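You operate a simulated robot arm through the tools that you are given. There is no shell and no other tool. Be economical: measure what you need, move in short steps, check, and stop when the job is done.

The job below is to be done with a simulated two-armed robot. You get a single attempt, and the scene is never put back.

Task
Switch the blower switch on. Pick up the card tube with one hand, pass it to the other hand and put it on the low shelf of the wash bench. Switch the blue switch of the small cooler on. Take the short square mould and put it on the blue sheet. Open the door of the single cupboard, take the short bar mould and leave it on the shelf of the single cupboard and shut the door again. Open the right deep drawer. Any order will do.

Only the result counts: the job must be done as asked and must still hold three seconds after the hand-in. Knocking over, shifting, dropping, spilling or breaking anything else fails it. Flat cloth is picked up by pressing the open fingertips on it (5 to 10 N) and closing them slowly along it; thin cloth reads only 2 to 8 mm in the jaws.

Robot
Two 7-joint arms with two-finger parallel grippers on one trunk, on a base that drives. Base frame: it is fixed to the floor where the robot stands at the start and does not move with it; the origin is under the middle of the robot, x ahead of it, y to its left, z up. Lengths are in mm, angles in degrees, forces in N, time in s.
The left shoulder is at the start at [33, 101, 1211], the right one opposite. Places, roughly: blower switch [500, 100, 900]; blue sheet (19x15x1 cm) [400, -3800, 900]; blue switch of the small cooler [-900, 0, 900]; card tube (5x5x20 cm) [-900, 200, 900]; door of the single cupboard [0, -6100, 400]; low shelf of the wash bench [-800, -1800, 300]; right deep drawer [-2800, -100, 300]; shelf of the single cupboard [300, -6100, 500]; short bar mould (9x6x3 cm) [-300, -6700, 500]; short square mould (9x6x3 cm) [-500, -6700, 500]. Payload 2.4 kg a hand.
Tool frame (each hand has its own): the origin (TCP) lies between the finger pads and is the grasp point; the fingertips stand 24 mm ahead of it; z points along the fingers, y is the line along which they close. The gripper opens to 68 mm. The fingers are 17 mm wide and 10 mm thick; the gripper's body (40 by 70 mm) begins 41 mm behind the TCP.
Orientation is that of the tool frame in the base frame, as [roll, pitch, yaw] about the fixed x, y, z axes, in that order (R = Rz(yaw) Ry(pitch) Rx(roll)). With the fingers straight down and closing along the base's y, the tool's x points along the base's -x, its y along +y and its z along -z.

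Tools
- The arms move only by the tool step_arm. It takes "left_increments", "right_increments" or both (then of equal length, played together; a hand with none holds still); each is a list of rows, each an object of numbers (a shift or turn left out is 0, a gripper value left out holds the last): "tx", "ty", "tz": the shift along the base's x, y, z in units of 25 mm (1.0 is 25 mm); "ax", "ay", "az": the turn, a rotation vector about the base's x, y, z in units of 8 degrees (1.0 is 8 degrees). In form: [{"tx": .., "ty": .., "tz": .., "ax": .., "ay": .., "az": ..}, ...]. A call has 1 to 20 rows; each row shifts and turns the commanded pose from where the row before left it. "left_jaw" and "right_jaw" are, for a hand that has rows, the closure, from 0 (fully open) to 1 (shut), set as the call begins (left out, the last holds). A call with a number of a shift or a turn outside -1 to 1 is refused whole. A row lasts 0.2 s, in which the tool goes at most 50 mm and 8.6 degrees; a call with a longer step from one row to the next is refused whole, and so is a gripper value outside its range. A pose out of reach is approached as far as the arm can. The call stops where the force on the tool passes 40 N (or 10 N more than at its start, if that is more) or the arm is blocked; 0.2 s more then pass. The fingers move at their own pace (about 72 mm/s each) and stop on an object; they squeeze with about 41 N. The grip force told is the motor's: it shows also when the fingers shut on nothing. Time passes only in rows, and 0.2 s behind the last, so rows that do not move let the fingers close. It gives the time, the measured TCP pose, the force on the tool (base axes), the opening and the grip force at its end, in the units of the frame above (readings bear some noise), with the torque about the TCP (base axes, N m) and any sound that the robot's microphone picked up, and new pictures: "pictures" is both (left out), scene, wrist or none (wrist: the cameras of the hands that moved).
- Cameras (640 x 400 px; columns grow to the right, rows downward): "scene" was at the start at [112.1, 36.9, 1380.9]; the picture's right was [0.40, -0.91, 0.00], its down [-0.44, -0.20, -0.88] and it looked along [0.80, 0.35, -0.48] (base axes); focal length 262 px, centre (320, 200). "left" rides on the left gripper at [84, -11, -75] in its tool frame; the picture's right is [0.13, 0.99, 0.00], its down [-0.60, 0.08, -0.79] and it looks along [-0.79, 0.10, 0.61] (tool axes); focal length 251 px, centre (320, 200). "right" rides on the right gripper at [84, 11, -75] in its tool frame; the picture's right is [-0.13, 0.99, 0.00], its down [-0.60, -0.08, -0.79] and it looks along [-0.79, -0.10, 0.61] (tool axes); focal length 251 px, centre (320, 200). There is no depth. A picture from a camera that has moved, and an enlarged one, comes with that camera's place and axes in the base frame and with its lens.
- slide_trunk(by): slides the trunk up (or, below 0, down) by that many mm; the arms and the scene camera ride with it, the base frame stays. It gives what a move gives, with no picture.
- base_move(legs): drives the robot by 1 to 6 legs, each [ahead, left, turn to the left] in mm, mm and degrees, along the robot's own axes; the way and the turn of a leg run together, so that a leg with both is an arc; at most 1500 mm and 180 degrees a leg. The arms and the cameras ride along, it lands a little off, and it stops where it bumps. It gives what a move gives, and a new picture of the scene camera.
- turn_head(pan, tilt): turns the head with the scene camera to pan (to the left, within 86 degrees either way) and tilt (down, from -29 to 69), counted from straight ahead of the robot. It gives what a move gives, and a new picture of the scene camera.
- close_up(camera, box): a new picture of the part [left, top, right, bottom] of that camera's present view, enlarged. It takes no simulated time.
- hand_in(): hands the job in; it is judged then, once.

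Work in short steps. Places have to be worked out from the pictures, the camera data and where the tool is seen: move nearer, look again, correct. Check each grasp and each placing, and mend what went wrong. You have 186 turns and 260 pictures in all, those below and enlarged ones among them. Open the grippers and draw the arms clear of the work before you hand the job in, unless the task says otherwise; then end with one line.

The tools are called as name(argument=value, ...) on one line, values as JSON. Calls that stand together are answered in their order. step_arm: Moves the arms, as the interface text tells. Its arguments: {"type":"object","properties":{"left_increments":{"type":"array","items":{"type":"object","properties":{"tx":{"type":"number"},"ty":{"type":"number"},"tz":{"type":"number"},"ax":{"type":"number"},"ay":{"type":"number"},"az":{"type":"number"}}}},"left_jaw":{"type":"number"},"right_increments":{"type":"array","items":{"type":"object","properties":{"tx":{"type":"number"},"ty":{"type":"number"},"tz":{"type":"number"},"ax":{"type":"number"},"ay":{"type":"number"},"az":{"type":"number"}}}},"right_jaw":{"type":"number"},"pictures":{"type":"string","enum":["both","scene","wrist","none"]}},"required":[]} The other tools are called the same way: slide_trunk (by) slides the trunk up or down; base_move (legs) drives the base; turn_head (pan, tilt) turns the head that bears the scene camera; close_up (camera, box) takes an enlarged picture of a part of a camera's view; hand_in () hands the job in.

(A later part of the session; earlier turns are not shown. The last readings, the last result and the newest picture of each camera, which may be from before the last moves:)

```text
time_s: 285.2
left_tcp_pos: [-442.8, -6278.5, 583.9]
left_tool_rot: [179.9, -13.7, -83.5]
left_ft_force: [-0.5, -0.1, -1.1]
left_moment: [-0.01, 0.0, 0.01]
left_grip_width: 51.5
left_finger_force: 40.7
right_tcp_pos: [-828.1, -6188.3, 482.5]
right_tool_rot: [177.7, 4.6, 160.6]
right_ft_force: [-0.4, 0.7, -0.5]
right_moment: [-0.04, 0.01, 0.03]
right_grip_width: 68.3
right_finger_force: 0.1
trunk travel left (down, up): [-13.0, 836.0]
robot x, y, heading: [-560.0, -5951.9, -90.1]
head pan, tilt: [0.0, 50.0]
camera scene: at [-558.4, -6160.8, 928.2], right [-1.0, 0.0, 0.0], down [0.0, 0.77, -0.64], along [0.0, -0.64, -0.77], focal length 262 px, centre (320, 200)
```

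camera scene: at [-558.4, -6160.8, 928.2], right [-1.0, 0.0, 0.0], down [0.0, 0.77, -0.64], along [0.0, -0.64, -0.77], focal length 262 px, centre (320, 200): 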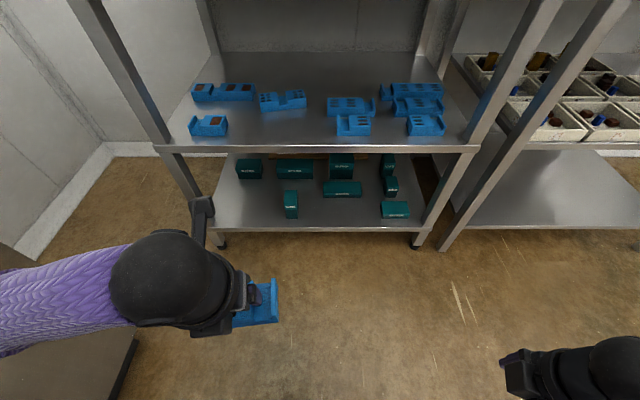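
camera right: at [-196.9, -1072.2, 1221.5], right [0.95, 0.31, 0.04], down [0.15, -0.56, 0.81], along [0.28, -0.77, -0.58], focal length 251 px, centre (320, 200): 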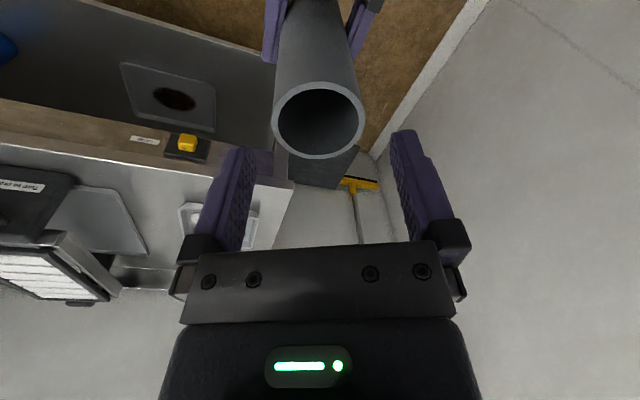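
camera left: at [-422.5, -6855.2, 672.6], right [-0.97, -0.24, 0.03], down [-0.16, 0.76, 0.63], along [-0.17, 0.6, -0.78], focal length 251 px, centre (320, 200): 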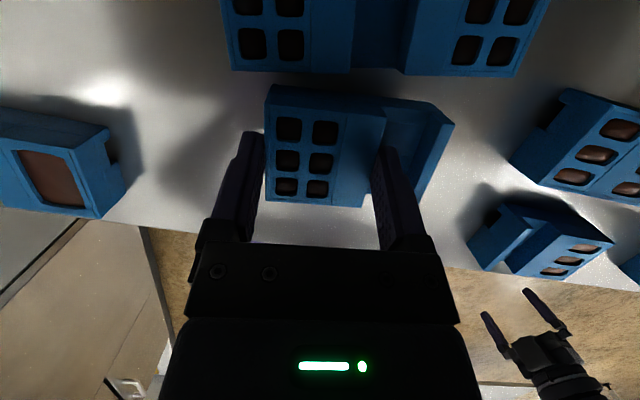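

Now take it to the blue sheet: raise the trunk 400, turn to face +x and strafe toward y≈-3800.

slide_trunk(by=400)

base_move(legs=[[0, 0, 90], [0, 1400, 0], [0, 700, 0]])

turn_head(pan=5, tilt=35)

```text
time_s: 289.0
left_tcp_pos: [-442.0, -6279.1, 985.2]
left_tool_rot: [179.9, -13.6, -83.6]
left_ft_force: [-0.7, 0.2, -0.8]
left_moment: [0.03, -0.02, 0.0]
left_grip_width: 51.5
left_finger_force: 41.3
right_tcp_pos: [-827.3, -6188.9, 882.6]
right_tool_rot: [177.6, 4.7, 160.6]
right_ft_force: [-0.5, -0.4, 0.6]
right_moment: [0.01, 0.0, -0.01]
right_grip_width: 68.1
right_finger_force: 0.1
trunk travel left (down, up): [-413.0, 436.0]
robot x, y, heading: [-561.8, -5953.3, -90.0]
head pan, tilt: [0.0, 50.0]
```

```text
time_s: 303.2
left_tcp_pos: [-349.6, -3743.8, 984.2]
left_tool_rot: [179.9, -13.7, 10.1]
left_ft_force: [-0.1, -0.4, -1.5]
left_moment: [0.02, 0.02, 0.0]
left_grip_width: 51.4
left_finger_force: 40.5
right_tcp_pos: [-416.9, -4134.1, 882.7]
right_tool_rot: [177.5, 4.7, -105.8]
right_ft_force: [-0.6, 0.3, 0.4]
right_moment: [-0.01, 0.02, -0.02]
right_grip_width: 68.0
right_finger_force: 0.0
trunk travel left (down, up): [-413.0, 436.0]
robot x, y, heading: [-671.2, -3881.1, 4.0]
head pan, tilt: [0.0, 50.0]
camera scene: at [-565.1, -3874.8, 1337.6], right [0.06, -1.0, 0.0], down [-0.76, -0.05, -0.64], along [0.64, 0.04, -0.77], focal length 262 px, centre (320, 200)
```

scene: 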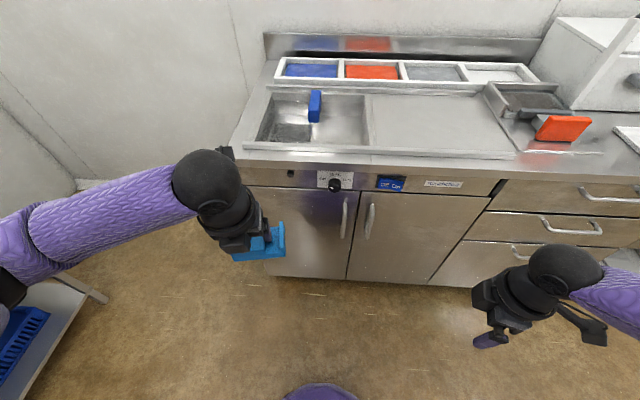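

```text
time_s: 304.0
left_tcp_pos: [-351.0, -3744.2, 984.7]
left_tool_rot: [179.9, -13.7, 10.1]
left_ft_force: [0.0, 0.4, -1.7]
left_moment: [0.0, -0.03, 0.01]
left_grip_width: 51.4
left_finger_force: 40.5
right_tcp_pos: [-418.2, -4133.9, 884.3]
right_tool_rot: [177.6, 4.8, -105.9]
right_ft_force: [-0.5, -0.1, -0.7]
right_moment: [0.03, -0.01, -0.01]
right_grip_width: 67.9
right_finger_force: 0.1
trunk travel left (down, up): [-413.0, 436.0]
robot x, y, heading: [-673.3, -3879.5, 3.6]
head pan, tilt: [5.0, 35.0]
camera scene: at [-554.9, -3866.7, 1359.2], right [0.15, -0.99, 0.0], down [-0.57, -0.09, -0.82], along [0.81, 0.12, -0.57], focal length 262 px, centre (320, 200)
```

scene: 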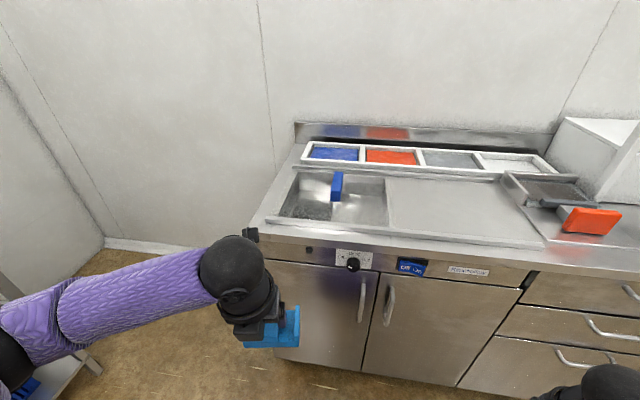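

Zoom in on the coloured areas at the back of the bench.

close_up(camera="scene", box=[250, 110, 560, 290])

```text
2.06 times, centred on (405, 200) of scene
camera zoom: at [-554.9, -3866.7, 1359.2], right [0.15, -0.99, 0.0], down [-0.57, -0.09, -0.82], along [0.81, 0.12, -0.57], focal length 542 px, centre (144, 200)
```

zoom: 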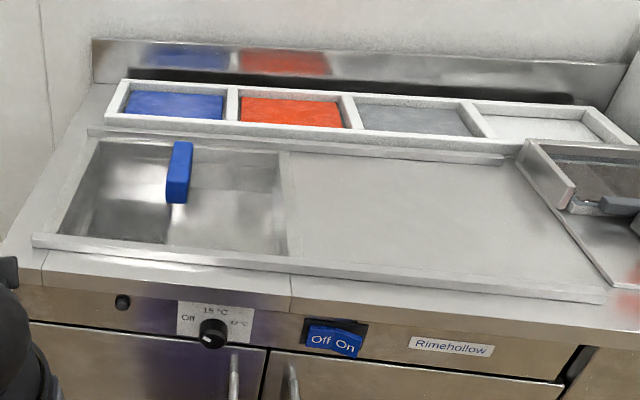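

The blue sheet lies in the leftmost slot of the white frame, ≈[455, -3780]. Raise the trunk 130 for clearance, square up, and drive 420 mm closer.

slide_trunk(by=130)

base_move(legs=[[0, 0, -4], [420, 0, 0]])

turn_head(pan=0, tilt=45)

```text
time_s: 305.6
left_tcp_pos: [-350.9, -3744.6, 1114.9]
left_tool_rot: [179.8, -13.8, 10.1]
left_ft_force: [0.2, -0.4, -0.9]
left_moment: [0.05, 0.03, 0.0]
left_grip_width: 51.5
left_finger_force: 41.4
right_tcp_pos: [-419.1, -4135.2, 1014.0]
right_tool_rot: [177.6, 4.6, -105.8]
right_ft_force: [0.5, 0.4, -0.5]
right_moment: [0.02, -0.03, 0.02]
right_grip_width: 68.1
right_finger_force: 0.1
trunk travel left (down, up): [-543.0, 306.0]
robot x, y, heading: [-671.8, -3884.4, 3.4]
head pan, tilt: [5.0, 35.0]
```

```text
time_s: 308.7
left_tcp_pos: [65.6, -3772.2, 1113.8]
left_tool_rot: [179.9, -13.7, 5.8]
left_ft_force: [0.5, 0.1, -1.2]
left_moment: [-0.01, 0.03, -0.01]
left_grip_width: 51.7
left_finger_force: 41.1
right_tcp_pos: [-30.4, -4155.7, 1012.5]
right_tool_rot: [177.5, 4.6, -110.0]
right_ft_force: [0.2, 0.6, 0.7]
right_moment: [0.03, 0.0, 0.02]
right_grip_width: 67.9
right_finger_force: 0.0
trunk travel left (down, up): [-543.0, 306.0]
robot x, y, heading: [-259.3, -3883.7, -0.4]
head pan, tilt: [5.0, 35.0]
stopped in leg 2: the robot was blocked; the commanded pose is now the measured one
camera scene: at [-159.4, -3878.2, 1489.9], right [0.08, -1.0, 0.0], down [-0.57, -0.04, -0.82], along [0.82, 0.06, -0.57], focal length 262 px, centre (320, 200)
```

scene: 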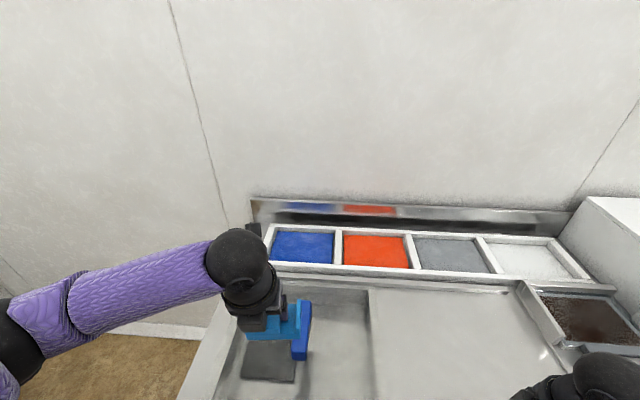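

```text
time_s: 309.4
left_tcp_pos: [67.8, -3771.8, 1113.8]
left_tool_rot: [179.9, -13.7, 6.0]
left_ft_force: [0.2, 0.2, -0.3]
left_moment: [0.02, -0.02, 0.0]
left_grip_width: 51.6
left_finger_force: 41.4
right_tcp_pos: [-29.2, -4156.4, 1013.7]
right_tool_rot: [177.6, 4.7, -109.9]
right_ft_force: [0.0, 0.7, -0.2]
right_moment: [-0.02, -0.01, 0.01]
right_grip_width: 68.0
right_finger_force: 0.0
trunk travel left (down, up): [-543.0, 306.0]
robot x, y, heading: [-264.9, -3885.0, -0.6]
head pan, tilt: [0.0, 45.0]
camera scene: at [-166.0, -3885.8, 1475.1], right [-0.01, -1.0, 0.0], down [-0.71, 0.01, -0.71], along [0.71, -0.01, -0.71], focal length 262 px, centre (320, 200)
```

scene: 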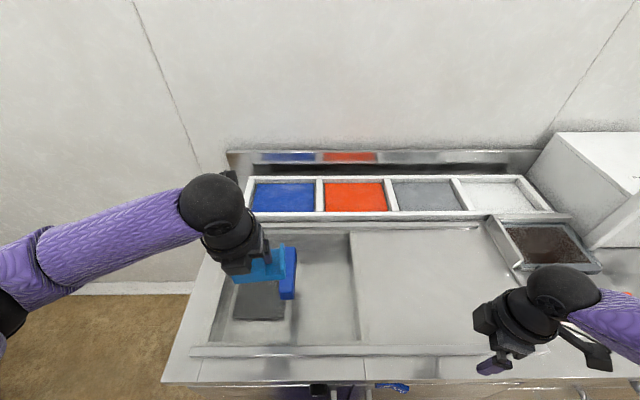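

Base blocks at the bench front (x≈-63), so the sheet at [413, -3783, 909] is too far for a steep tool while facing it squarely. I back off, turn right 40° so the left shoulder leads, and approach again to see how close I get.

base_move(legs=[[-120, 0, 0], [0, 0, -40], [50, 65, 0], [100, 84, 0]])

```text
time_s: 313.7
left_tcp_pos: [63.5, -3981.4, 1115.8]
left_tool_rot: [180.0, -13.9, -32.7]
left_ft_force: [-0.6, -0.7, -1.1]
left_moment: [0.01, -0.04, 0.01]
left_grip_width: 51.6
left_finger_force: 41.2
right_tcp_pos: [-250.0, -4221.2, 1013.7]
right_tool_rot: [177.7, 4.8, -148.6]
right_ft_force: [-0.9, 0.8, -0.6]
right_moment: [0.01, -0.01, -0.01]
right_grip_width: 68.0
right_finger_force: 0.1
trunk travel left (down, up): [-543.0, 306.0]
robot x, y, heading: [-262.8, -3863.1, -39.4]
head pan, tilt: [0.0, 45.0]
stopped in leg 4: the robot was blocked; the commanded pose is now the measured one
camera scene: at [-190.7, -3925.2, 1475.2], right [-0.63, -0.78, 0.0], down [-0.55, 0.45, -0.71], along [0.55, -0.45, -0.71], focal length 262 px, centre (320, 200)
```

scene: 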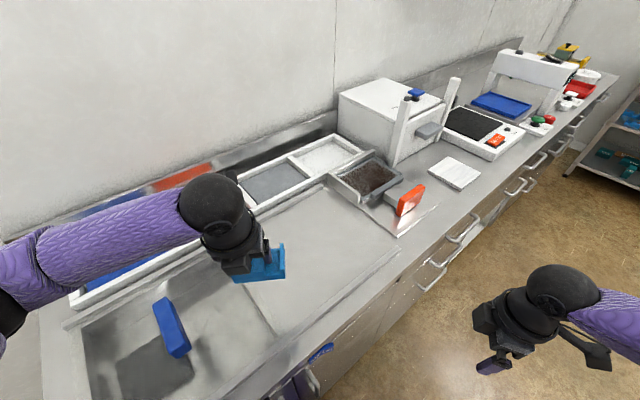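

The base is round (blocked again at the same distance), so turning further helps: go to −55°, slide +y ~65, then rotate the left tool back to point +x and raise it 100.

base_move(legs=[[-10, -14, -15.6], [-56, 36, 0], [20, 28, 0]])

step_arm(left_increments=[{"tz": 0.8, "az": 0.9}, {"tz": 0.8, "az": 0.9}, {"tz": 0.8, "az": 0.9}, {"tz": 0.8, "az": 0.9}, {"tz": 0.8, "az": 0.9}, {"az": 0.9}, {"az": 0.9}, {"ay": -0.7}, {"ay": -0.8}, {}], pictures="none")

turn_head(pan=45, tilt=45)

```text
time_s: 316.2
left_tcp_pos: [18.7, -4000.5, 1114.8]
left_tool_rot: [-180.0, -13.7, -48.3]
left_ft_force: [0.1, 0.1, -0.5]
left_moment: [0.02, -0.03, -0.04]
left_grip_width: 51.8
left_finger_force: 41.1
right_tcp_pos: [-348.4, -4147.9, 1013.6]
right_tool_rot: [177.6, 4.9, -164.4]
right_ft_force: [0.4, -0.2, 0.6]
right_moment: [-0.02, -0.03, -0.01]
right_grip_width: 68.1
right_finger_force: 0.0
trunk travel left (down, up): [-543.0, 306.0]
robot x, y, heading: [-264.4, -3798.7, -55.1]
head pan, tilt: [0.0, 45.0]
stopped in leg 3: the robot was blocked; the commanded pose is now the measured one
camera scene: at [-209.1, -3878.8, 1475.1], right [-0.82, -0.58, 0.0], down [-0.41, 0.58, -0.71], along [0.41, -0.58, -0.71], focal length 262 px, centre (320, 200)
```

scene: 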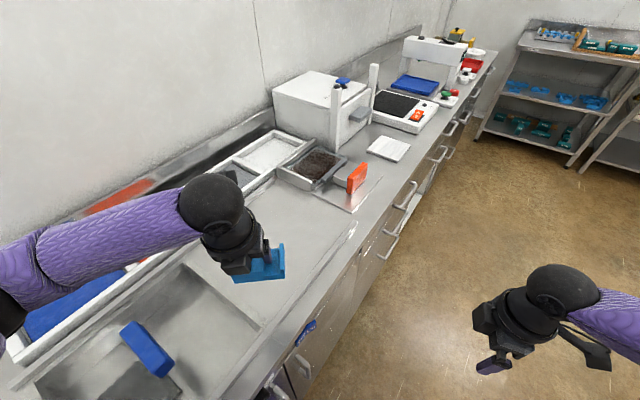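

```text
time_s: 318.4
left_tcp_pos: [19.8, -4000.8, 1213.3]
left_tool_rot: [179.4, -25.8, 2.3]
left_ft_force: [0.8, 0.1, 0.1]
left_moment: [0.02, 0.0, 0.01]
left_grip_width: 51.3
left_finger_force: 41.3
right_tcp_pos: [-347.3, -4146.5, 1013.9]
right_tool_rot: [177.7, 4.9, -164.3]
right_ft_force: [0.5, -0.5, 0.7]
right_moment: [-0.01, -0.02, 0.0]
right_grip_width: 68.0
right_finger_force: 0.1
trunk travel left (down, up): [-543.0, 306.0]
robot x, y, heading: [-264.7, -3798.8, -55.0]
head pan, tilt: [0.0, 45.0]
```

```text
time_s: 319.5
left_tcp_pos: [21.7, -4000.9, 1213.3]
left_tool_rot: [179.5, -25.7, 2.2]
left_ft_force: [0.3, 0.7, -1.1]
left_moment: [0.02, 0.04, -0.02]
left_grip_width: 51.5
left_finger_force: 40.9
right_tcp_pos: [-346.7, -4148.1, 1013.9]
right_tool_rot: [177.7, 4.9, -164.3]
right_ft_force: [-0.1, 0.6, -0.5]
right_moment: [0.01, -0.01, -0.01]
right_grip_width: 68.0
right_finger_force: 0.1
trunk travel left (down, up): [-543.0, 306.0]
robot x, y, heading: [-265.5, -3797.8, -54.7]
head pan, tilt: [45.0, 45.0]
camera scene: at [-174.6, -3826.1, 1475.1], right [-0.17, -0.99, 0.0], down [-0.7, 0.12, -0.71], along [0.7, -0.12, -0.71], focal length 262 px, centre (320, 200)
```

scene: 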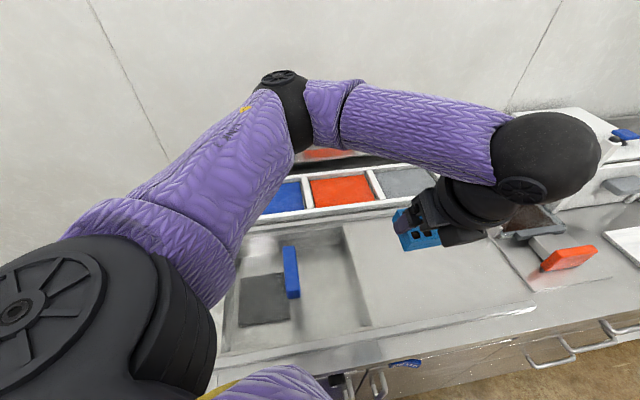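

Elbow is clear. Sweep the left hand over to the sheet at high level: +352 x, +238 y.

step_arm(left_increments=[{"tx": 0.9, "ty": 0.635}, {"tx": 0.9, "ty": 0.635}, {"tx": 0.9, "ty": 0.635}, {"tx": 0.9, "ty": 0.635}, {"tx": 0.9, "ty": 0.635}, {"tx": 0.9, "ty": 0.635}, {"tx": 0.9, "ty": 0.635}, {"tx": 0.9, "ty": 0.635}, {"tx": 0.9, "ty": 0.635}, {"tx": 0.9, "ty": 0.635}, {"tx": 0.9, "ty": 0.635}, {"tx": 0.9, "ty": 0.635}, {"tx": 0.9, "ty": 0.635}, {"tx": 0.9, "ty": 0.635}, {"tx": 0.9, "ty": 0.635}, {}], pictures="both")

```text
time_s: 322.9
left_tcp_pos: [356.2, -3760.3, 1216.0]
left_tool_rot: [179.5, -25.7, 2.3]
left_ft_force: [0.7, 0.5, -0.6]
left_moment: [0.04, 0.0, 0.02]
left_grip_width: 51.7
left_finger_force: 40.9
right_tcp_pos: [-346.2, -4147.5, 1013.1]
right_tool_rot: [177.6, 4.9, -164.3]
right_ft_force: [-0.3, -0.1, -0.3]
right_moment: [-0.01, 0.0, -0.03]
right_grip_width: 68.0
right_finger_force: 0.0
trunk travel left (down, up): [-543.0, 306.0]
robot x, y, heading: [-264.2, -3795.8, -54.9]
head pan, tilt: [45.0, 45.0]
camera scene: at [-174.5, -3825.9, 1475.1], right [-0.17, -0.99, 0.0], down [-0.7, 0.12, -0.71], along [0.7, -0.12, -0.71], focal length 262 px, centre (320, 200)
camera left: at [398.5, -3747.2, 1319.7], right [0.15, -0.99, 0.06], down [-0.89, -0.11, 0.45], along [-0.44, -0.13, -0.89], focal length 251 px, centre (320, 200)
```

scene: 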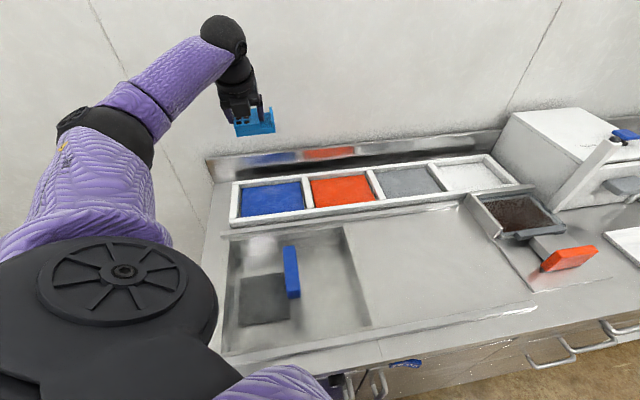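
left: 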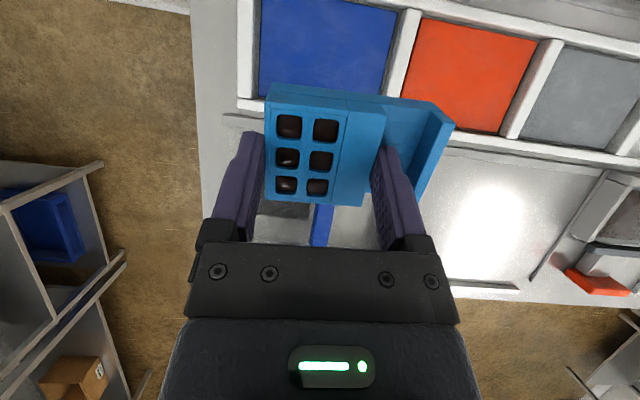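

The sheet spans x≈360–490, y≈-3690…-3878. Tilt 4° more forward, move to x≈392, and lower the trunk 225.

step_arm(left_increments=[{"ay": -0.5, "tx": 0.5}, {"tx": 0.5}, {"tx": 0.44}, {}], pictures="none")

slide_trunk(by=-225)

close_up(camera="left", box=[0, 0, 640, 400])

close_up(camera="scene", box=[0, 0, 640, 400])

```text
time_s: 323.9
left_tcp_pos: [395.4, -3761.9, 1215.6]
left_tool_rot: [179.2, -29.7, 2.4]
left_ft_force: [-0.2, 0.5, -1.2]
left_moment: [0.04, 0.0, -0.01]
left_grip_width: 51.6
left_finger_force: 41.1
right_tcp_pos: [-347.2, -4147.1, 1013.1]
right_tool_rot: [177.6, 5.0, -164.3]
right_ft_force: [0.3, 0.6, 0.6]
right_moment: [-0.01, -0.01, 0.0]
right_grip_width: 68.0
right_finger_force: 0.1
trunk travel left (down, up): [-543.0, 306.0]
robot x, y, heading: [-266.7, -3796.0, -55.1]
head pan, tilt: [45.0, 45.0]
```

```text
time_s: 326.3
left_tcp_pos: [393.6, -3761.1, 990.3]
left_tool_rot: [179.2, -29.6, 2.4]
left_ft_force: [-0.2, 0.2, -0.4]
left_moment: [0.02, 0.02, 0.0]
left_grip_width: 51.6
left_finger_force: 41.1
right_tcp_pos: [-346.8, -4146.5, 788.9]
right_tool_rot: [177.6, 4.9, -164.3]
right_ft_force: [0.4, -0.8, -0.2]
right_moment: [-0.01, -0.02, 0.0]
right_grip_width: 68.2
right_finger_force: 0.1
trunk travel left (down, up): [-318.0, 531.0]
robot x, y, heading: [-268.1, -3794.4, -54.5]
head pan, tilt: [45.0, 45.0]
```

```text
1.00 times, centred on (320, 200) of left (not enlarged: the box is as wide or as high as the picture)
camera zoom: at [429.2, -3749.6, 1095.9], right [0.15, -0.99, 0.08], down [-0.91, -0.11, 0.39], along [-0.38, -0.13, -0.92], focal length 251 px, centre (320, 200)
```

zoom: 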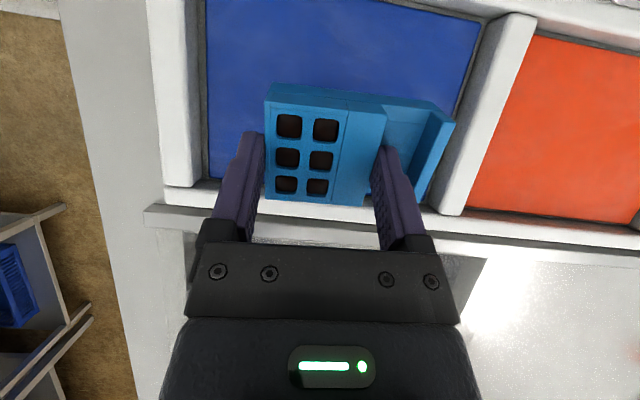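

```text
1.00 times, centred on (320, 200) of scene (not enlarged: the box is as wide or as high as the picture)
camera zoom: at [-158.3, -3848.7, 1248.8], right [-0.17, -0.99, 0.0], down [-0.7, 0.12, -0.71], along [0.7, -0.12, -0.71], focal length 262 px, centre (320, 200)
```

zoom: 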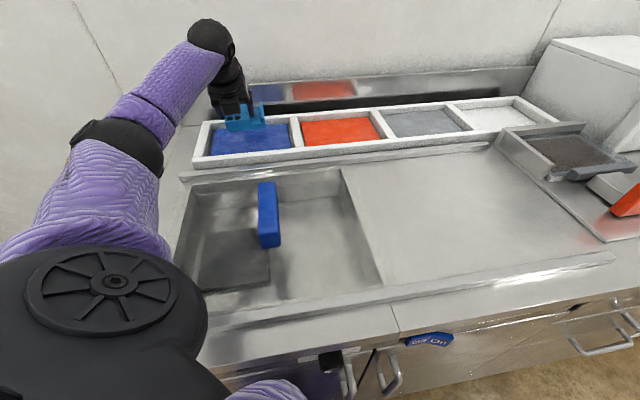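

The mould will land at x≈381–441, y≈-3735…-3826, well within the sheet (front edge x=357). Lower in small steps until touch.

step_arm(left_increments=[{"tz": -0.5}, {"tz": -0.3}, {"tz": -0.2}, {"tz": -0.15}, {"tz": -0.15}, {"tz": -0.15}, {}], pictures="wrist")

```text
time_s: 327.9
left_tcp_pos: [395.5, -3761.9, 952.4]
left_tool_rot: [179.4, -29.6, 2.4]
left_ft_force: [0.4, 0.2, -1.4]
left_moment: [0.01, -0.01, 0.01]
left_grip_width: 51.8
left_finger_force: 40.7
right_tcp_pos: [-345.0, -4146.6, 789.4]
right_tool_rot: [177.6, 4.8, -164.4]
right_ft_force: [0.1, 0.8, -0.5]
right_moment: [-0.01, 0.01, 0.01]
right_grip_width: 68.0
right_finger_force: 0.1
trunk travel left (down, up): [-318.0, 531.0]
robot x, y, heading: [-266.5, -3798.5, -54.8]
head pan, tilt: [45.0, 45.0]
camera left: at [429.3, -3749.1, 1058.7], right [0.15, -0.99, 0.08], down [-0.91, -0.11, 0.39], along [-0.38, -0.13, -0.92], focal length 251 px, centre (320, 200)
```

left: 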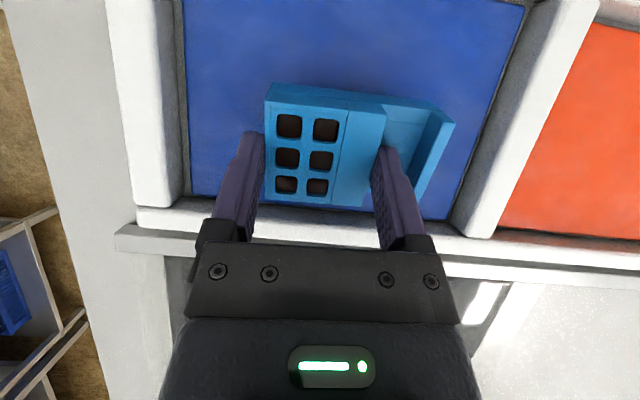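

No contact yet at 952. Continue lowering gently.

step_arm(left_increments=[{"tz": -0.2}, {"tz": -0.2}, {"tz": -0.2}, {"tz": -0.15}, {"tz": -0.15}, {}], pictures="wrist")

```text
time_s: 329.0
left_tcp_pos: [396.9, -3762.9, 940.3]
left_tool_rot: [178.7, -30.8, 2.6]
left_ft_force: [-0.2, -0.7, 20.7]
left_moment: [0.58, 0.21, -0.02]
left_grip_width: 51.6
left_finger_force: 41.2
right_tcp_pos: [-348.0, -4147.0, 788.8]
right_tool_rot: [177.6, 5.0, -164.3]
right_ft_force: [0.0, -0.3, 0.1]
right_moment: [0.04, 0.0, 0.02]
right_grip_width: 68.1
right_finger_force: 0.0
trunk travel left (down, up): [-318.0, 531.0]
robot x, y, heading: [-268.8, -3795.5, -54.9]
head pan, tilt: [45.0, 45.0]
stopped in row 5 (left hand): the force on the tool passed its limit at 45 N (the readings are from after the stop); the commanded pose is now the measured one
camera left: at [429.1, -3749.2, 1046.8], right [0.15, -0.99, 0.08], down [-0.92, -0.1, 0.37], along [-0.36, -0.13, -0.92], focal length 251 px, centre (320, 200)
```

left: 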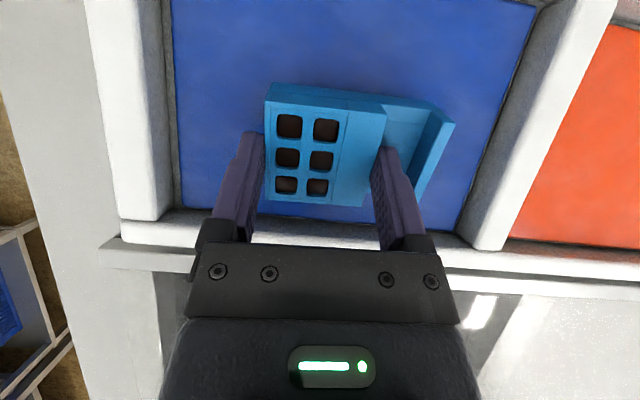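

Contact (≈21 N at the near-left corner, sheet ≈889). Relieve 1 mm and release; the mould settles flat.

step_arm(left_increments=[{"tz": 0.04}, {}, {}], left_jaw=0.08, pictures="wrist")

```text
time_s: 329.8
left_tcp_pos: [397.9, -3762.7, 937.5]
left_tool_rot: [179.0, -30.4, 2.5]
left_ft_force: [-0.1, 0.1, 0.4]
left_moment: [0.0, 0.02, 0.01]
left_grip_width: 62.8
left_finger_force: 0.1
right_tcp_pos: [-346.5, -4146.3, 789.3]
right_tool_rot: [177.5, 4.9, -164.3]
right_ft_force: [0.2, -0.1, -0.2]
right_moment: [0.01, -0.01, 0.01]
right_grip_width: 68.1
right_finger_force: 0.1
trunk travel left (down, up): [-318.0, 531.0]
robot x, y, heading: [-263.3, -3796.2, -54.9]
head pan, tilt: [45.0, 45.0]
camera left: at [431.0, -3750.0, 1044.6], right [0.15, -0.99, 0.08], down [-0.92, -0.1, 0.38], along [-0.37, -0.13, -0.92], focal length 251 px, centre (320, 200)
```

left: 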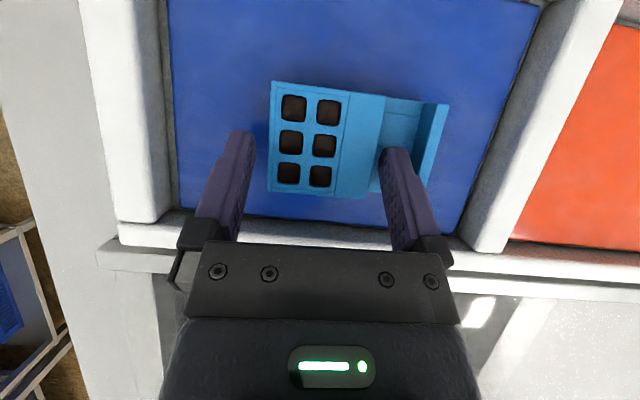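

The mould lies flat on the blue sheet. Raise straight up and check from the scene camera.

step_arm(left_increments=[{"tz": 0.5, "tx": -0.1}, {"tz": 0.8, "tx": -0.2}, {"tz": 1, "tx": -0.2}, {"tz": 1, "tx": -0.5}, {"tz": 1, "tx": -1}, {"tz": 1, "tx": -1}, {}], pictures="scene")

close_up(camera="scene", box=[180, 80, 400, 220])

```text
time_s: 331.4
left_tcp_pos: [322.8, -3765.1, 1070.5]
left_tool_rot: [179.0, -30.4, 2.6]
left_ft_force: [0.2, -0.2, 0.0]
left_moment: [0.01, -0.02, -0.01]
left_grip_width: 62.3
left_finger_force: 0.1
right_tcp_pos: [-345.8, -4147.3, 789.5]
right_tool_rot: [177.6, 4.8, -164.3]
right_ft_force: [0.6, -0.4, 0.2]
right_moment: [0.0, 0.02, 0.03]
right_grip_width: 67.8
right_finger_force: 0.0
trunk travel left (down, up): [-318.0, 531.0]
robot x, y, heading: [-267.1, -3798.3, -54.9]
head pan, tilt: [45.0, 45.0]
camera scene: at [-158.5, -3848.8, 1248.7], right [-0.17, -0.99, 0.0], down [-0.7, 0.12, -0.71], along [0.7, -0.12, -0.71], focal length 262 px, centre (320, 200)
```

scene: 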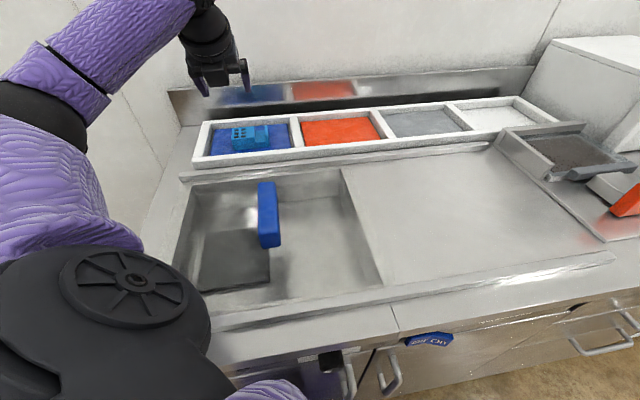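

```text
2.86 times, centred on (290, 150) of scene
camera zoom: at [-158.5, -3848.8, 1248.7], right [-0.17, -0.99, 0.0], down [-0.7, 0.12, -0.71], along [0.7, -0.12, -0.71], focal length 750 px, centre (406, 343)
```

zoom: 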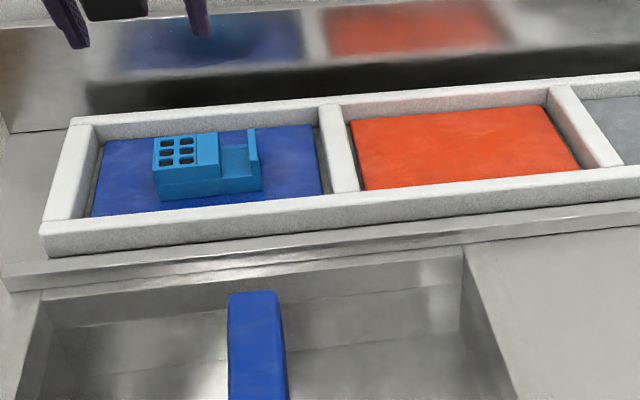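

The mould is well placed. Draw the arm back, move away from the bench, and face −y.

step_arm(left_increments=[{"tx": -0.9, "ty": -0.6, "tz": 0.3}, {"tx": -0.9, "ty": -0.6, "tz": 0.3}, {"tx": -0.9, "ty": -0.6, "tz": 0.3}, {"tx": -0.9, "ty": -0.6}, {"tx": -0.9, "ty": -0.6}, {"tx": -0.9, "ty": -0.6}, {"tx": -0.9, "ty": -0.6}, {"tx": -0.9, "ty": -0.6}, {"tx": -0.9, "ty": -0.6}, {"tx": -0.9, "ty": -0.6}, {"tx": -0.9, "ty": -0.6}], pictures="none")

base_move(legs=[[-230, -328, 0], [0, 0, -35], [1100, 0, 0]])

turn_head(pan=35, tilt=30)

```text
time_s: 333.8
left_tcp_pos: [74.6, -3927.5, 1091.0]
left_tool_rot: [179.1, -30.4, 2.6]
left_ft_force: [0.4, 0.1, -0.3]
left_moment: [-0.01, -0.01, 0.0]
left_grip_width: 62.4
left_finger_force: 0.1
right_tcp_pos: [-346.3, -4147.1, 788.3]
right_tool_rot: [177.6, 4.9, -164.2]
right_ft_force: [-0.5, -0.3, -0.3]
right_moment: [-0.03, 0.01, -0.03]
right_grip_width: 67.8
right_finger_force: 0.1
trunk travel left (down, up): [-318.0, 531.0]
robot x, y, heading: [-264.6, -3799.3, -54.8]
head pan, tilt: [45.0, 45.0]
```

```text
time_s: 343.4
left_tcp_pos: [-451.1, -5227.2, 1091.3]
left_tool_rot: [179.0, -30.4, -32.4]
left_ft_force: [-1.2, 0.0, 0.3]
left_moment: [-0.01, 0.05, -0.02]
left_grip_width: 62.6
left_finger_force: 0.1
right_tcp_pos: [-924.2, -5165.1, 789.9]
right_tool_rot: [177.6, 4.9, 160.8]
right_ft_force: [-0.5, 0.4, 0.2]
right_moment: [-0.02, -0.01, -0.01]
right_grip_width: 67.7
right_finger_force: 0.2
trunk travel left (down, up): [-318.0, 531.0]
robot x, y, heading: [-655.3, -4926.2, -89.6]
head pan, tilt: [45.0, 45.0]
camera scene: at [-598.6, -5028.3, 1248.7], right [-0.7, -0.71, 0.0], down [-0.5, 0.5, -0.71], along [0.5, -0.5, -0.71], focal length 262 px, centre (320, 200)
```

scene: 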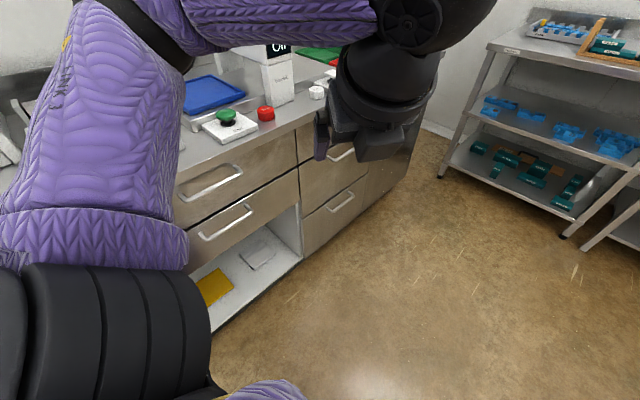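

```text
time_s: 344.1
left_tcp_pos: [-451.0, -5227.6, 1091.2]
left_tool_rot: [178.9, -30.5, -32.4]
left_ft_force: [0.1, -0.4, -0.5]
left_moment: [-0.05, 0.04, 0.0]
left_grip_width: 62.6
left_finger_force: 0.1
right_tcp_pos: [-923.5, -5165.2, 788.6]
right_tool_rot: [177.6, 4.8, 160.8]
right_ft_force: [0.0, 0.3, 0.2]
right_moment: [-0.01, 0.01, -0.01]
right_grip_width: 67.7
right_finger_force: 0.0
trunk travel left (down, up): [-318.0, 531.0]
robot x, y, heading: [-659.5, -4925.0, -89.8]
head pan, tilt: [35.0, 30.0]
camera scene: at [-604.1, -5044.8, 1271.2], right [-0.82, -0.58, 0.0], down [-0.29, 0.41, -0.87], along [0.5, -0.71, -0.5], focal length 262 px, centre (320, 200)
```

scene: 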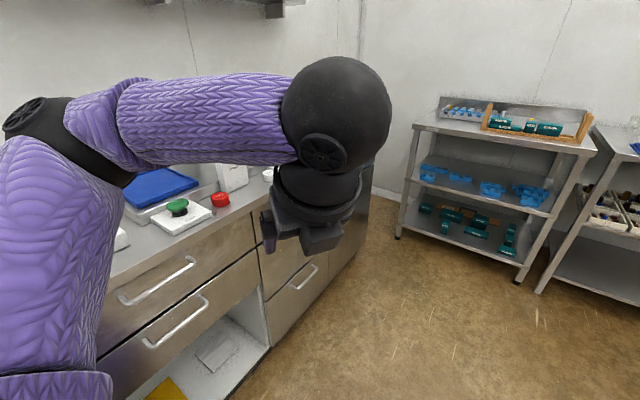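

The left arm blocks the view; restore it to its pick posture (tool pointing down-forward) in front of the robot, lower, and then lower the trunk.

step_arm(left_increments=[{"tx": -0.37, "ty": -0.1, "tz": -0.8, "az": -0.64}, {"tx": -0.37, "ty": -0.1, "tz": -0.8, "az": -0.64}, {"tx": -0.37, "ty": -0.1, "tz": -0.8, "az": -0.64}, {"tx": -0.37, "ty": -0.1, "tz": -0.8, "az": -0.64}, {"tx": -0.37, "ty": -0.1, "tz": -0.8, "az": -0.64}, {"tx": -0.37, "ty": -0.1, "tz": -0.8, "az": -0.64}, {"tx": -0.37, "ty": -0.1, "tz": -0.8, "az": -0.64}, {"tx": -0.37, "ty": -0.1, "tz": -0.8, "az": -0.64}, {"tx": -0.37, "ty": -0.1, "tz": -0.8, "az": -0.64}, {"tx": -0.37, "ty": -0.1, "tz": -0.8, "az": -0.64}, {"ax": 0.7}, {"ax": 0.7}, {"ax": 0.6}, {}], pictures="none")

slide_trunk(by=-300)

turn_head(pan=0, tilt=50)

```text
time_s: 347.1
left_tcp_pos: [-543.4, -5252.4, 890.9]
left_tool_rot: [-179.3, -14.5, -84.3]
left_ft_force: [-0.8, 0.0, -1.0]
left_moment: [-0.02, 0.01, 0.02]
left_grip_width: 62.4
left_finger_force: 0.0
right_tcp_pos: [-923.9, -5165.0, 788.3]
right_tool_rot: [177.5, 4.9, 160.8]
right_ft_force: [0.0, 0.8, -0.1]
right_moment: [-0.02, 0.0, 0.02]
right_grip_width: 67.9
right_finger_force: 0.1
trunk travel left (down, up): [-318.0, 531.0]
robot x, y, heading: [-655.8, -4925.9, -89.7]
head pan, tilt: [35.0, 30.0]
```

```text
time_s: 350.1
left_tcp_pos: [-543.4, -5253.3, 590.6]
left_tool_rot: [-179.1, -14.2, -84.3]
left_ft_force: [0.7, 0.1, 0.0]
left_moment: [0.03, -0.02, 0.0]
left_grip_width: 62.4
left_finger_force: 0.2
right_tcp_pos: [-923.6, -5164.8, 487.5]
right_tool_rot: [177.6, 4.9, 160.8]
right_ft_force: [0.5, 0.0, 0.7]
right_moment: [0.01, -0.05, 0.04]
right_grip_width: 68.1
right_finger_force: 0.2
trunk travel left (down, up): [-18.0, 831.0]
robot x, y, heading: [-657.6, -4925.5, -89.5]
head pan, tilt: [35.0, 30.0]
```

```text
time_s: 351.1
left_tcp_pos: [-542.9, -5252.6, 590.6]
left_tool_rot: [-179.1, -14.1, -84.3]
left_ft_force: [-1.8, -0.1, 0.3]
left_moment: [-0.01, 0.0, -0.01]
left_grip_width: 62.2
left_finger_force: 0.1
right_tcp_pos: [-922.8, -5164.6, 488.4]
right_tool_rot: [177.5, 4.9, 160.8]
right_ft_force: [-0.1, 0.7, -0.3]
right_moment: [-0.02, 0.01, 0.03]
right_grip_width: 68.1
right_finger_force: 0.0
trunk travel left (down, up): [-18.0, 831.0]
robot x, y, heading: [-658.8, -4925.5, -89.6]
head pan, tilt: [0.0, 50.0]
camera scene: at [-655.5, -5134.9, 933.5], right [-1.0, -0.01, 0.0], down [0.0, 0.77, -0.64], along [0.0, -0.64, -0.77], focal length 262 px, centre (320, 200)
```

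scene: 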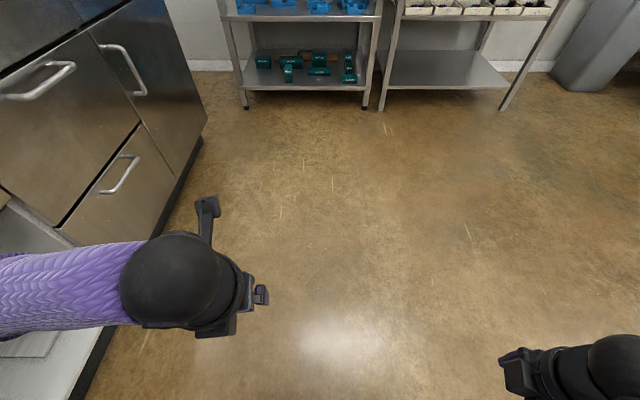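

Drive to the shelf unit again, positioned for the displaced medium mould (to set it back), with the hand just outside the shelf.

step_arm(left_increments=[{"tz": -0.3}], pictures="none")

base_move(legs=[[1000, 130, 0], [395, 0, 0]])

close_up(camera="scene", box=[120, 120, 420, 300])

```text
time_s: 351.6
left_tcp_pos: [-543.6, -5253.8, 582.6]
left_tool_rot: [-179.1, -14.2, -84.3]
left_ft_force: [0.0, 0.2, -0.7]
left_moment: [0.02, 0.0, 0.03]
left_grip_width: 62.8
left_finger_force: 0.0
right_tcp_pos: [-922.4, -5165.8, 489.3]
right_tool_rot: [177.7, 4.9, 160.9]
right_ft_force: [0.1, -1.0, -0.5]
right_moment: [0.0, 0.03, 0.0]
right_grip_width: 68.0
right_finger_force: 0.0
trunk travel left (down, up): [-18.0, 831.0]
robot x, y, heading: [-654.1, -4923.5, -89.7]
head pan, tilt: [0.0, 50.0]
```

```text
time_s: 358.7
left_tcp_pos: [-394.6, -6609.3, 583.0]
left_tool_rot: [-179.1, -14.2, -84.0]
left_ft_force: [0.2, -0.5, 0.6]
left_moment: [0.02, 0.02, -0.01]
left_grip_width: 62.5
left_finger_force: 0.0
right_tcp_pos: [-776.0, -6522.5, 488.3]
right_tool_rot: [177.7, 4.9, 161.0]
right_ft_force: [-0.6, 0.8, -1.4]
right_moment: [0.0, 0.02, 0.04]
right_grip_width: 68.1
right_finger_force: 0.0
trunk travel left (down, up): [-18.0, 831.0]
robot x, y, heading: [-510.9, -6284.1, -89.7]
head pan, tilt: [0.0, 50.0]
camera scene: at [-507.7, -6491.3, 933.5], right [-1.0, -0.01, 0.0], down [-0.01, 0.77, -0.64], along [0.01, -0.64, -0.77], focal length 262 px, centre (320, 200)
```

scene: 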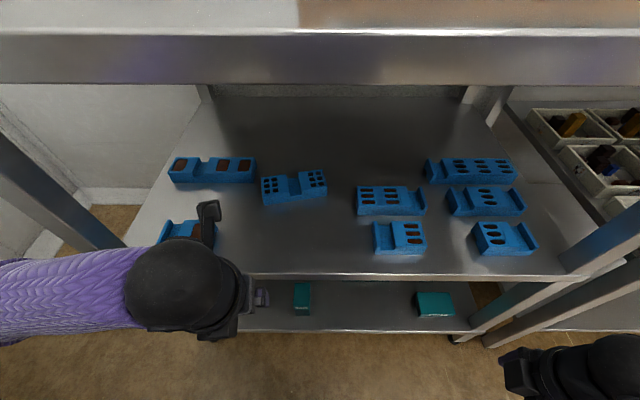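

```text
2.13 times, centred on (270, 210) of scene
camera zoom: at [-507.7, -6491.3, 933.5], right [-1.0, -0.01, 0.0], down [-0.01, 0.77, -0.64], along [0.01, -0.64, -0.77], focal length 560 px, centre (427, 179)
```

zoom: 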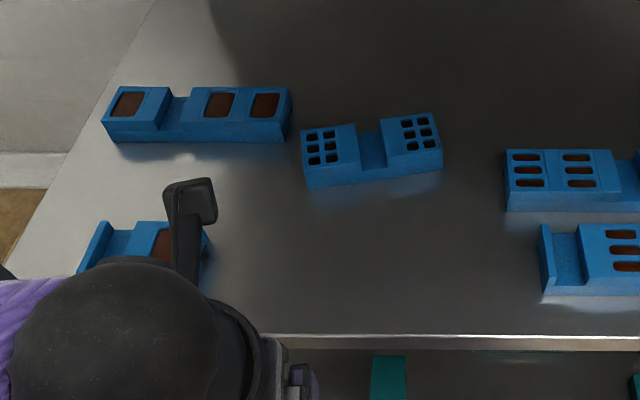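

The medium mould now has its front-left corner at (-387, -6825) and yaw ≈10°; its original row line is y≈-6803, x -396…-525. Drive 50 ahead and move the hand over its left block.

base_move(legs=[[52, 0, 0]])

step_arm(left_increments=[{"ty": -0.8, "az": 0.3}, {"ty": -0.8, "az": 0.3}, {"ty": -0.8}, {"ty": -0.8}, {"ty": -0.8}, {"ty": -0.8}, {"ty": -0.8}, {"ty": -0.8}, {"ty": -0.6, "tx": -0.2}, {"ty": -0.5, "tx": -0.2}, {}], left_jaw=0.06, pictures="wrist")

```text
time_s: 359.6
left_tcp_pos: [-395.1, -6661.6, 583.1]
left_tool_rot: [-179.2, -14.3, -84.1]
left_ft_force: [-0.1, 0.5, 1.0]
left_moment: [0.02, 0.0, 0.02]
left_grip_width: 62.5
left_finger_force: 0.2
right_tcp_pos: [-776.0, -6575.5, 487.4]
right_tool_rot: [177.5, 5.0, 161.0]
right_ft_force: [-0.4, -0.7, -0.2]
right_moment: [-0.03, 0.03, 0.01]
right_grip_width: 68.1
right_finger_force: 0.1
trunk travel left (down, up): [-18.0, 831.0]
robot x, y, heading: [-504.8, -6338.1, -89.4]
head pan, tilt: [0.0, 50.0]
camera scene: at [-507.2, -6543.8, 933.5], right [-1.0, -0.01, 0.0], down [-0.01, 0.77, -0.64], along [0.01, -0.64, -0.77], focal length 262 px, centre (320, 200)
```

scene: 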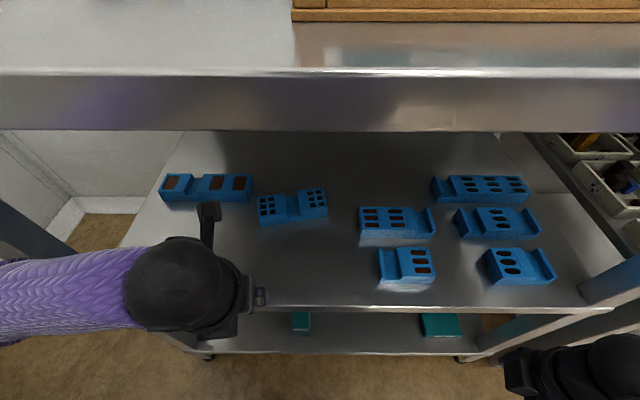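

```text
time_s: 362.0
left_tcp_pos: [-405.1, -6848.9, 584.0]
left_tool_rot: [-179.0, -14.2, -79.3]
left_ft_force: [-0.9, -0.2, 0.2]
left_moment: [0.01, 0.0, -0.01]
left_grip_width: 64.2
left_finger_force: 0.0
right_tcp_pos: [-774.6, -6575.6, 488.4]
right_tool_rot: [177.6, 4.9, 161.1]
right_ft_force: [-0.3, -0.5, 0.8]
right_moment: [0.0, 0.04, -0.01]
right_grip_width: 68.0
right_finger_force: 0.2
trunk travel left (down, up): [-18.0, 831.0]
robot x, y, heading: [-509.7, -6338.0, -89.6]
head pan, tilt: [0.0, 50.0]
camera left: at [-384.8, -6909.5, 676.6], right [-0.95, -0.31, 0.02], down [-0.23, 0.75, 0.62], along [-0.21, 0.58, -0.78], focal length 251 px, centre (320, 200)
```

left: 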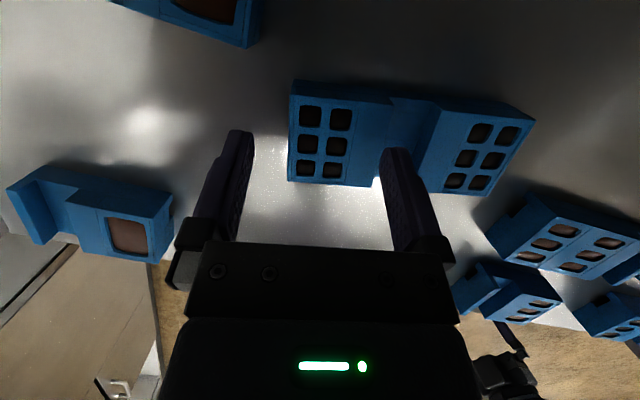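

Wrist view: left block centre ≈(-418, -6855). Shift −13 mm x, descend to ~561 and close.

step_arm(left_increments=[{"tx": -0.54, "az": 0.3}, {"tz": -0.4}, {"tz": -0.35}, {"tz": -0.15}, {}], pictures="wrist")

```text
time_s: 363.2
left_tcp_pos: [-417.3, -6848.6, 562.2]
left_tool_rot: [-179.2, -14.3, -77.0]
left_ft_force: [-1.0, -1.1, 7.8]
left_moment: [-0.03, 0.27, -0.05]
left_grip_width: 63.9
left_finger_force: 0.2
right_tcp_pos: [-775.9, -6575.1, 489.8]
right_tool_rot: [177.6, 4.9, 161.0]
right_ft_force: [-1.1, -0.1, 0.9]
right_moment: [-0.02, 0.05, 0.0]
right_grip_width: 68.1
right_finger_force: 0.2
trunk travel left (down, up): [-18.0, 831.0]
robot x, y, heading: [-509.5, -6336.3, -89.4]
head pan, tilt: [0.0, 50.0]
camera left: at [-394.8, -6908.4, 655.1], right [-0.94, -0.35, 0.02], down [-0.26, 0.74, 0.62], along [-0.23, 0.57, -0.79], focal length 251 px, centre (320, 200)
```

left: 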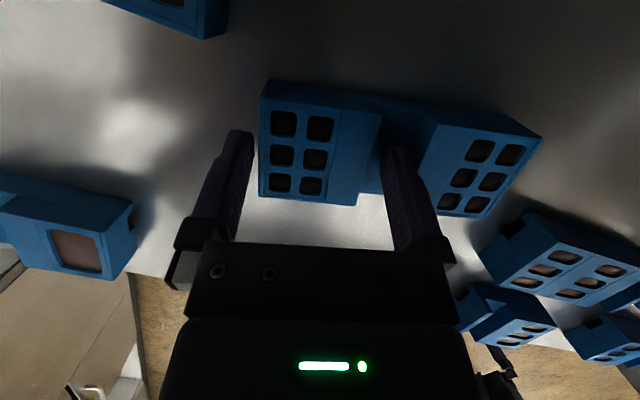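

On the gap floor. Close, lift 8 mm, rotate −10.4°, move (−5, +24) mm, and lower back.

step_arm(left_increments=[{}, {}, {}, {}], left_jaw=1, pictures="none")

step_arm(left_increments=[{"tz": 0.2}, {"tz": 0.2}, {"az": -0.65, "ty": 0.48, "tx": -0.1}, {"az": -0.65, "ty": 0.48, "tx": -0.1}, {}], pictures="wrist")

```text
time_s: 364.2
left_tcp_pos: [-417.8, -6848.8, 561.2]
left_tool_rot: [-179.2, -14.3, -77.0]
left_ft_force: [3.1, 0.0, 12.3]
left_moment: [-0.11, 0.1, -0.2]
left_grip_width: 52.0
left_finger_force: 41.1
right_tcp_pos: [-774.9, -6574.3, 489.3]
right_tool_rot: [177.6, 4.9, 161.0]
right_ft_force: [0.5, 0.4, 0.2]
right_moment: [0.03, 0.0, -0.03]
right_grip_width: 68.1
right_finger_force: 0.0
trunk travel left (down, up): [-18.0, 831.0]
robot x, y, heading: [-511.8, -6334.1, -89.5]
head pan, tilt: [0.0, 50.0]
```

```text
time_s: 365.4
left_tcp_pos: [-421.7, -6825.5, 569.3]
left_tool_rot: [-179.1, -14.2, -87.2]
left_ft_force: [0.1, 0.1, -2.1]
left_moment: [0.04, -0.07, -0.01]
left_grip_width: 52.0
left_finger_force: 41.1
right_tcp_pos: [-775.8, -6575.6, 488.5]
right_tool_rot: [177.7, 4.9, 161.1]
right_ft_force: [0.2, -0.7, 0.3]
right_moment: [-0.04, 0.02, 0.0]
right_grip_width: 68.0
right_finger_force: 0.2
trunk travel left (down, up): [-18.0, 831.0]
robot x, y, heading: [-508.8, -6336.4, -89.3]
head pan, tilt: [0.0, 50.0]
camera left: at [-410.5, -6888.4, 663.2], right [-0.98, -0.17, 0.02], down [-0.13, 0.77, 0.62], along [-0.12, 0.61, -0.78], focal length 251 px, centre (320, 200)
```

left: 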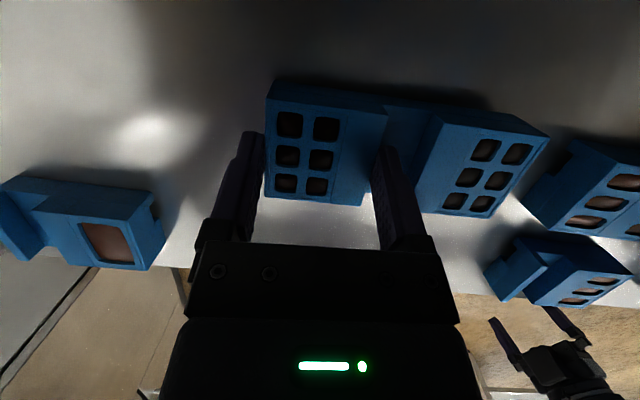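

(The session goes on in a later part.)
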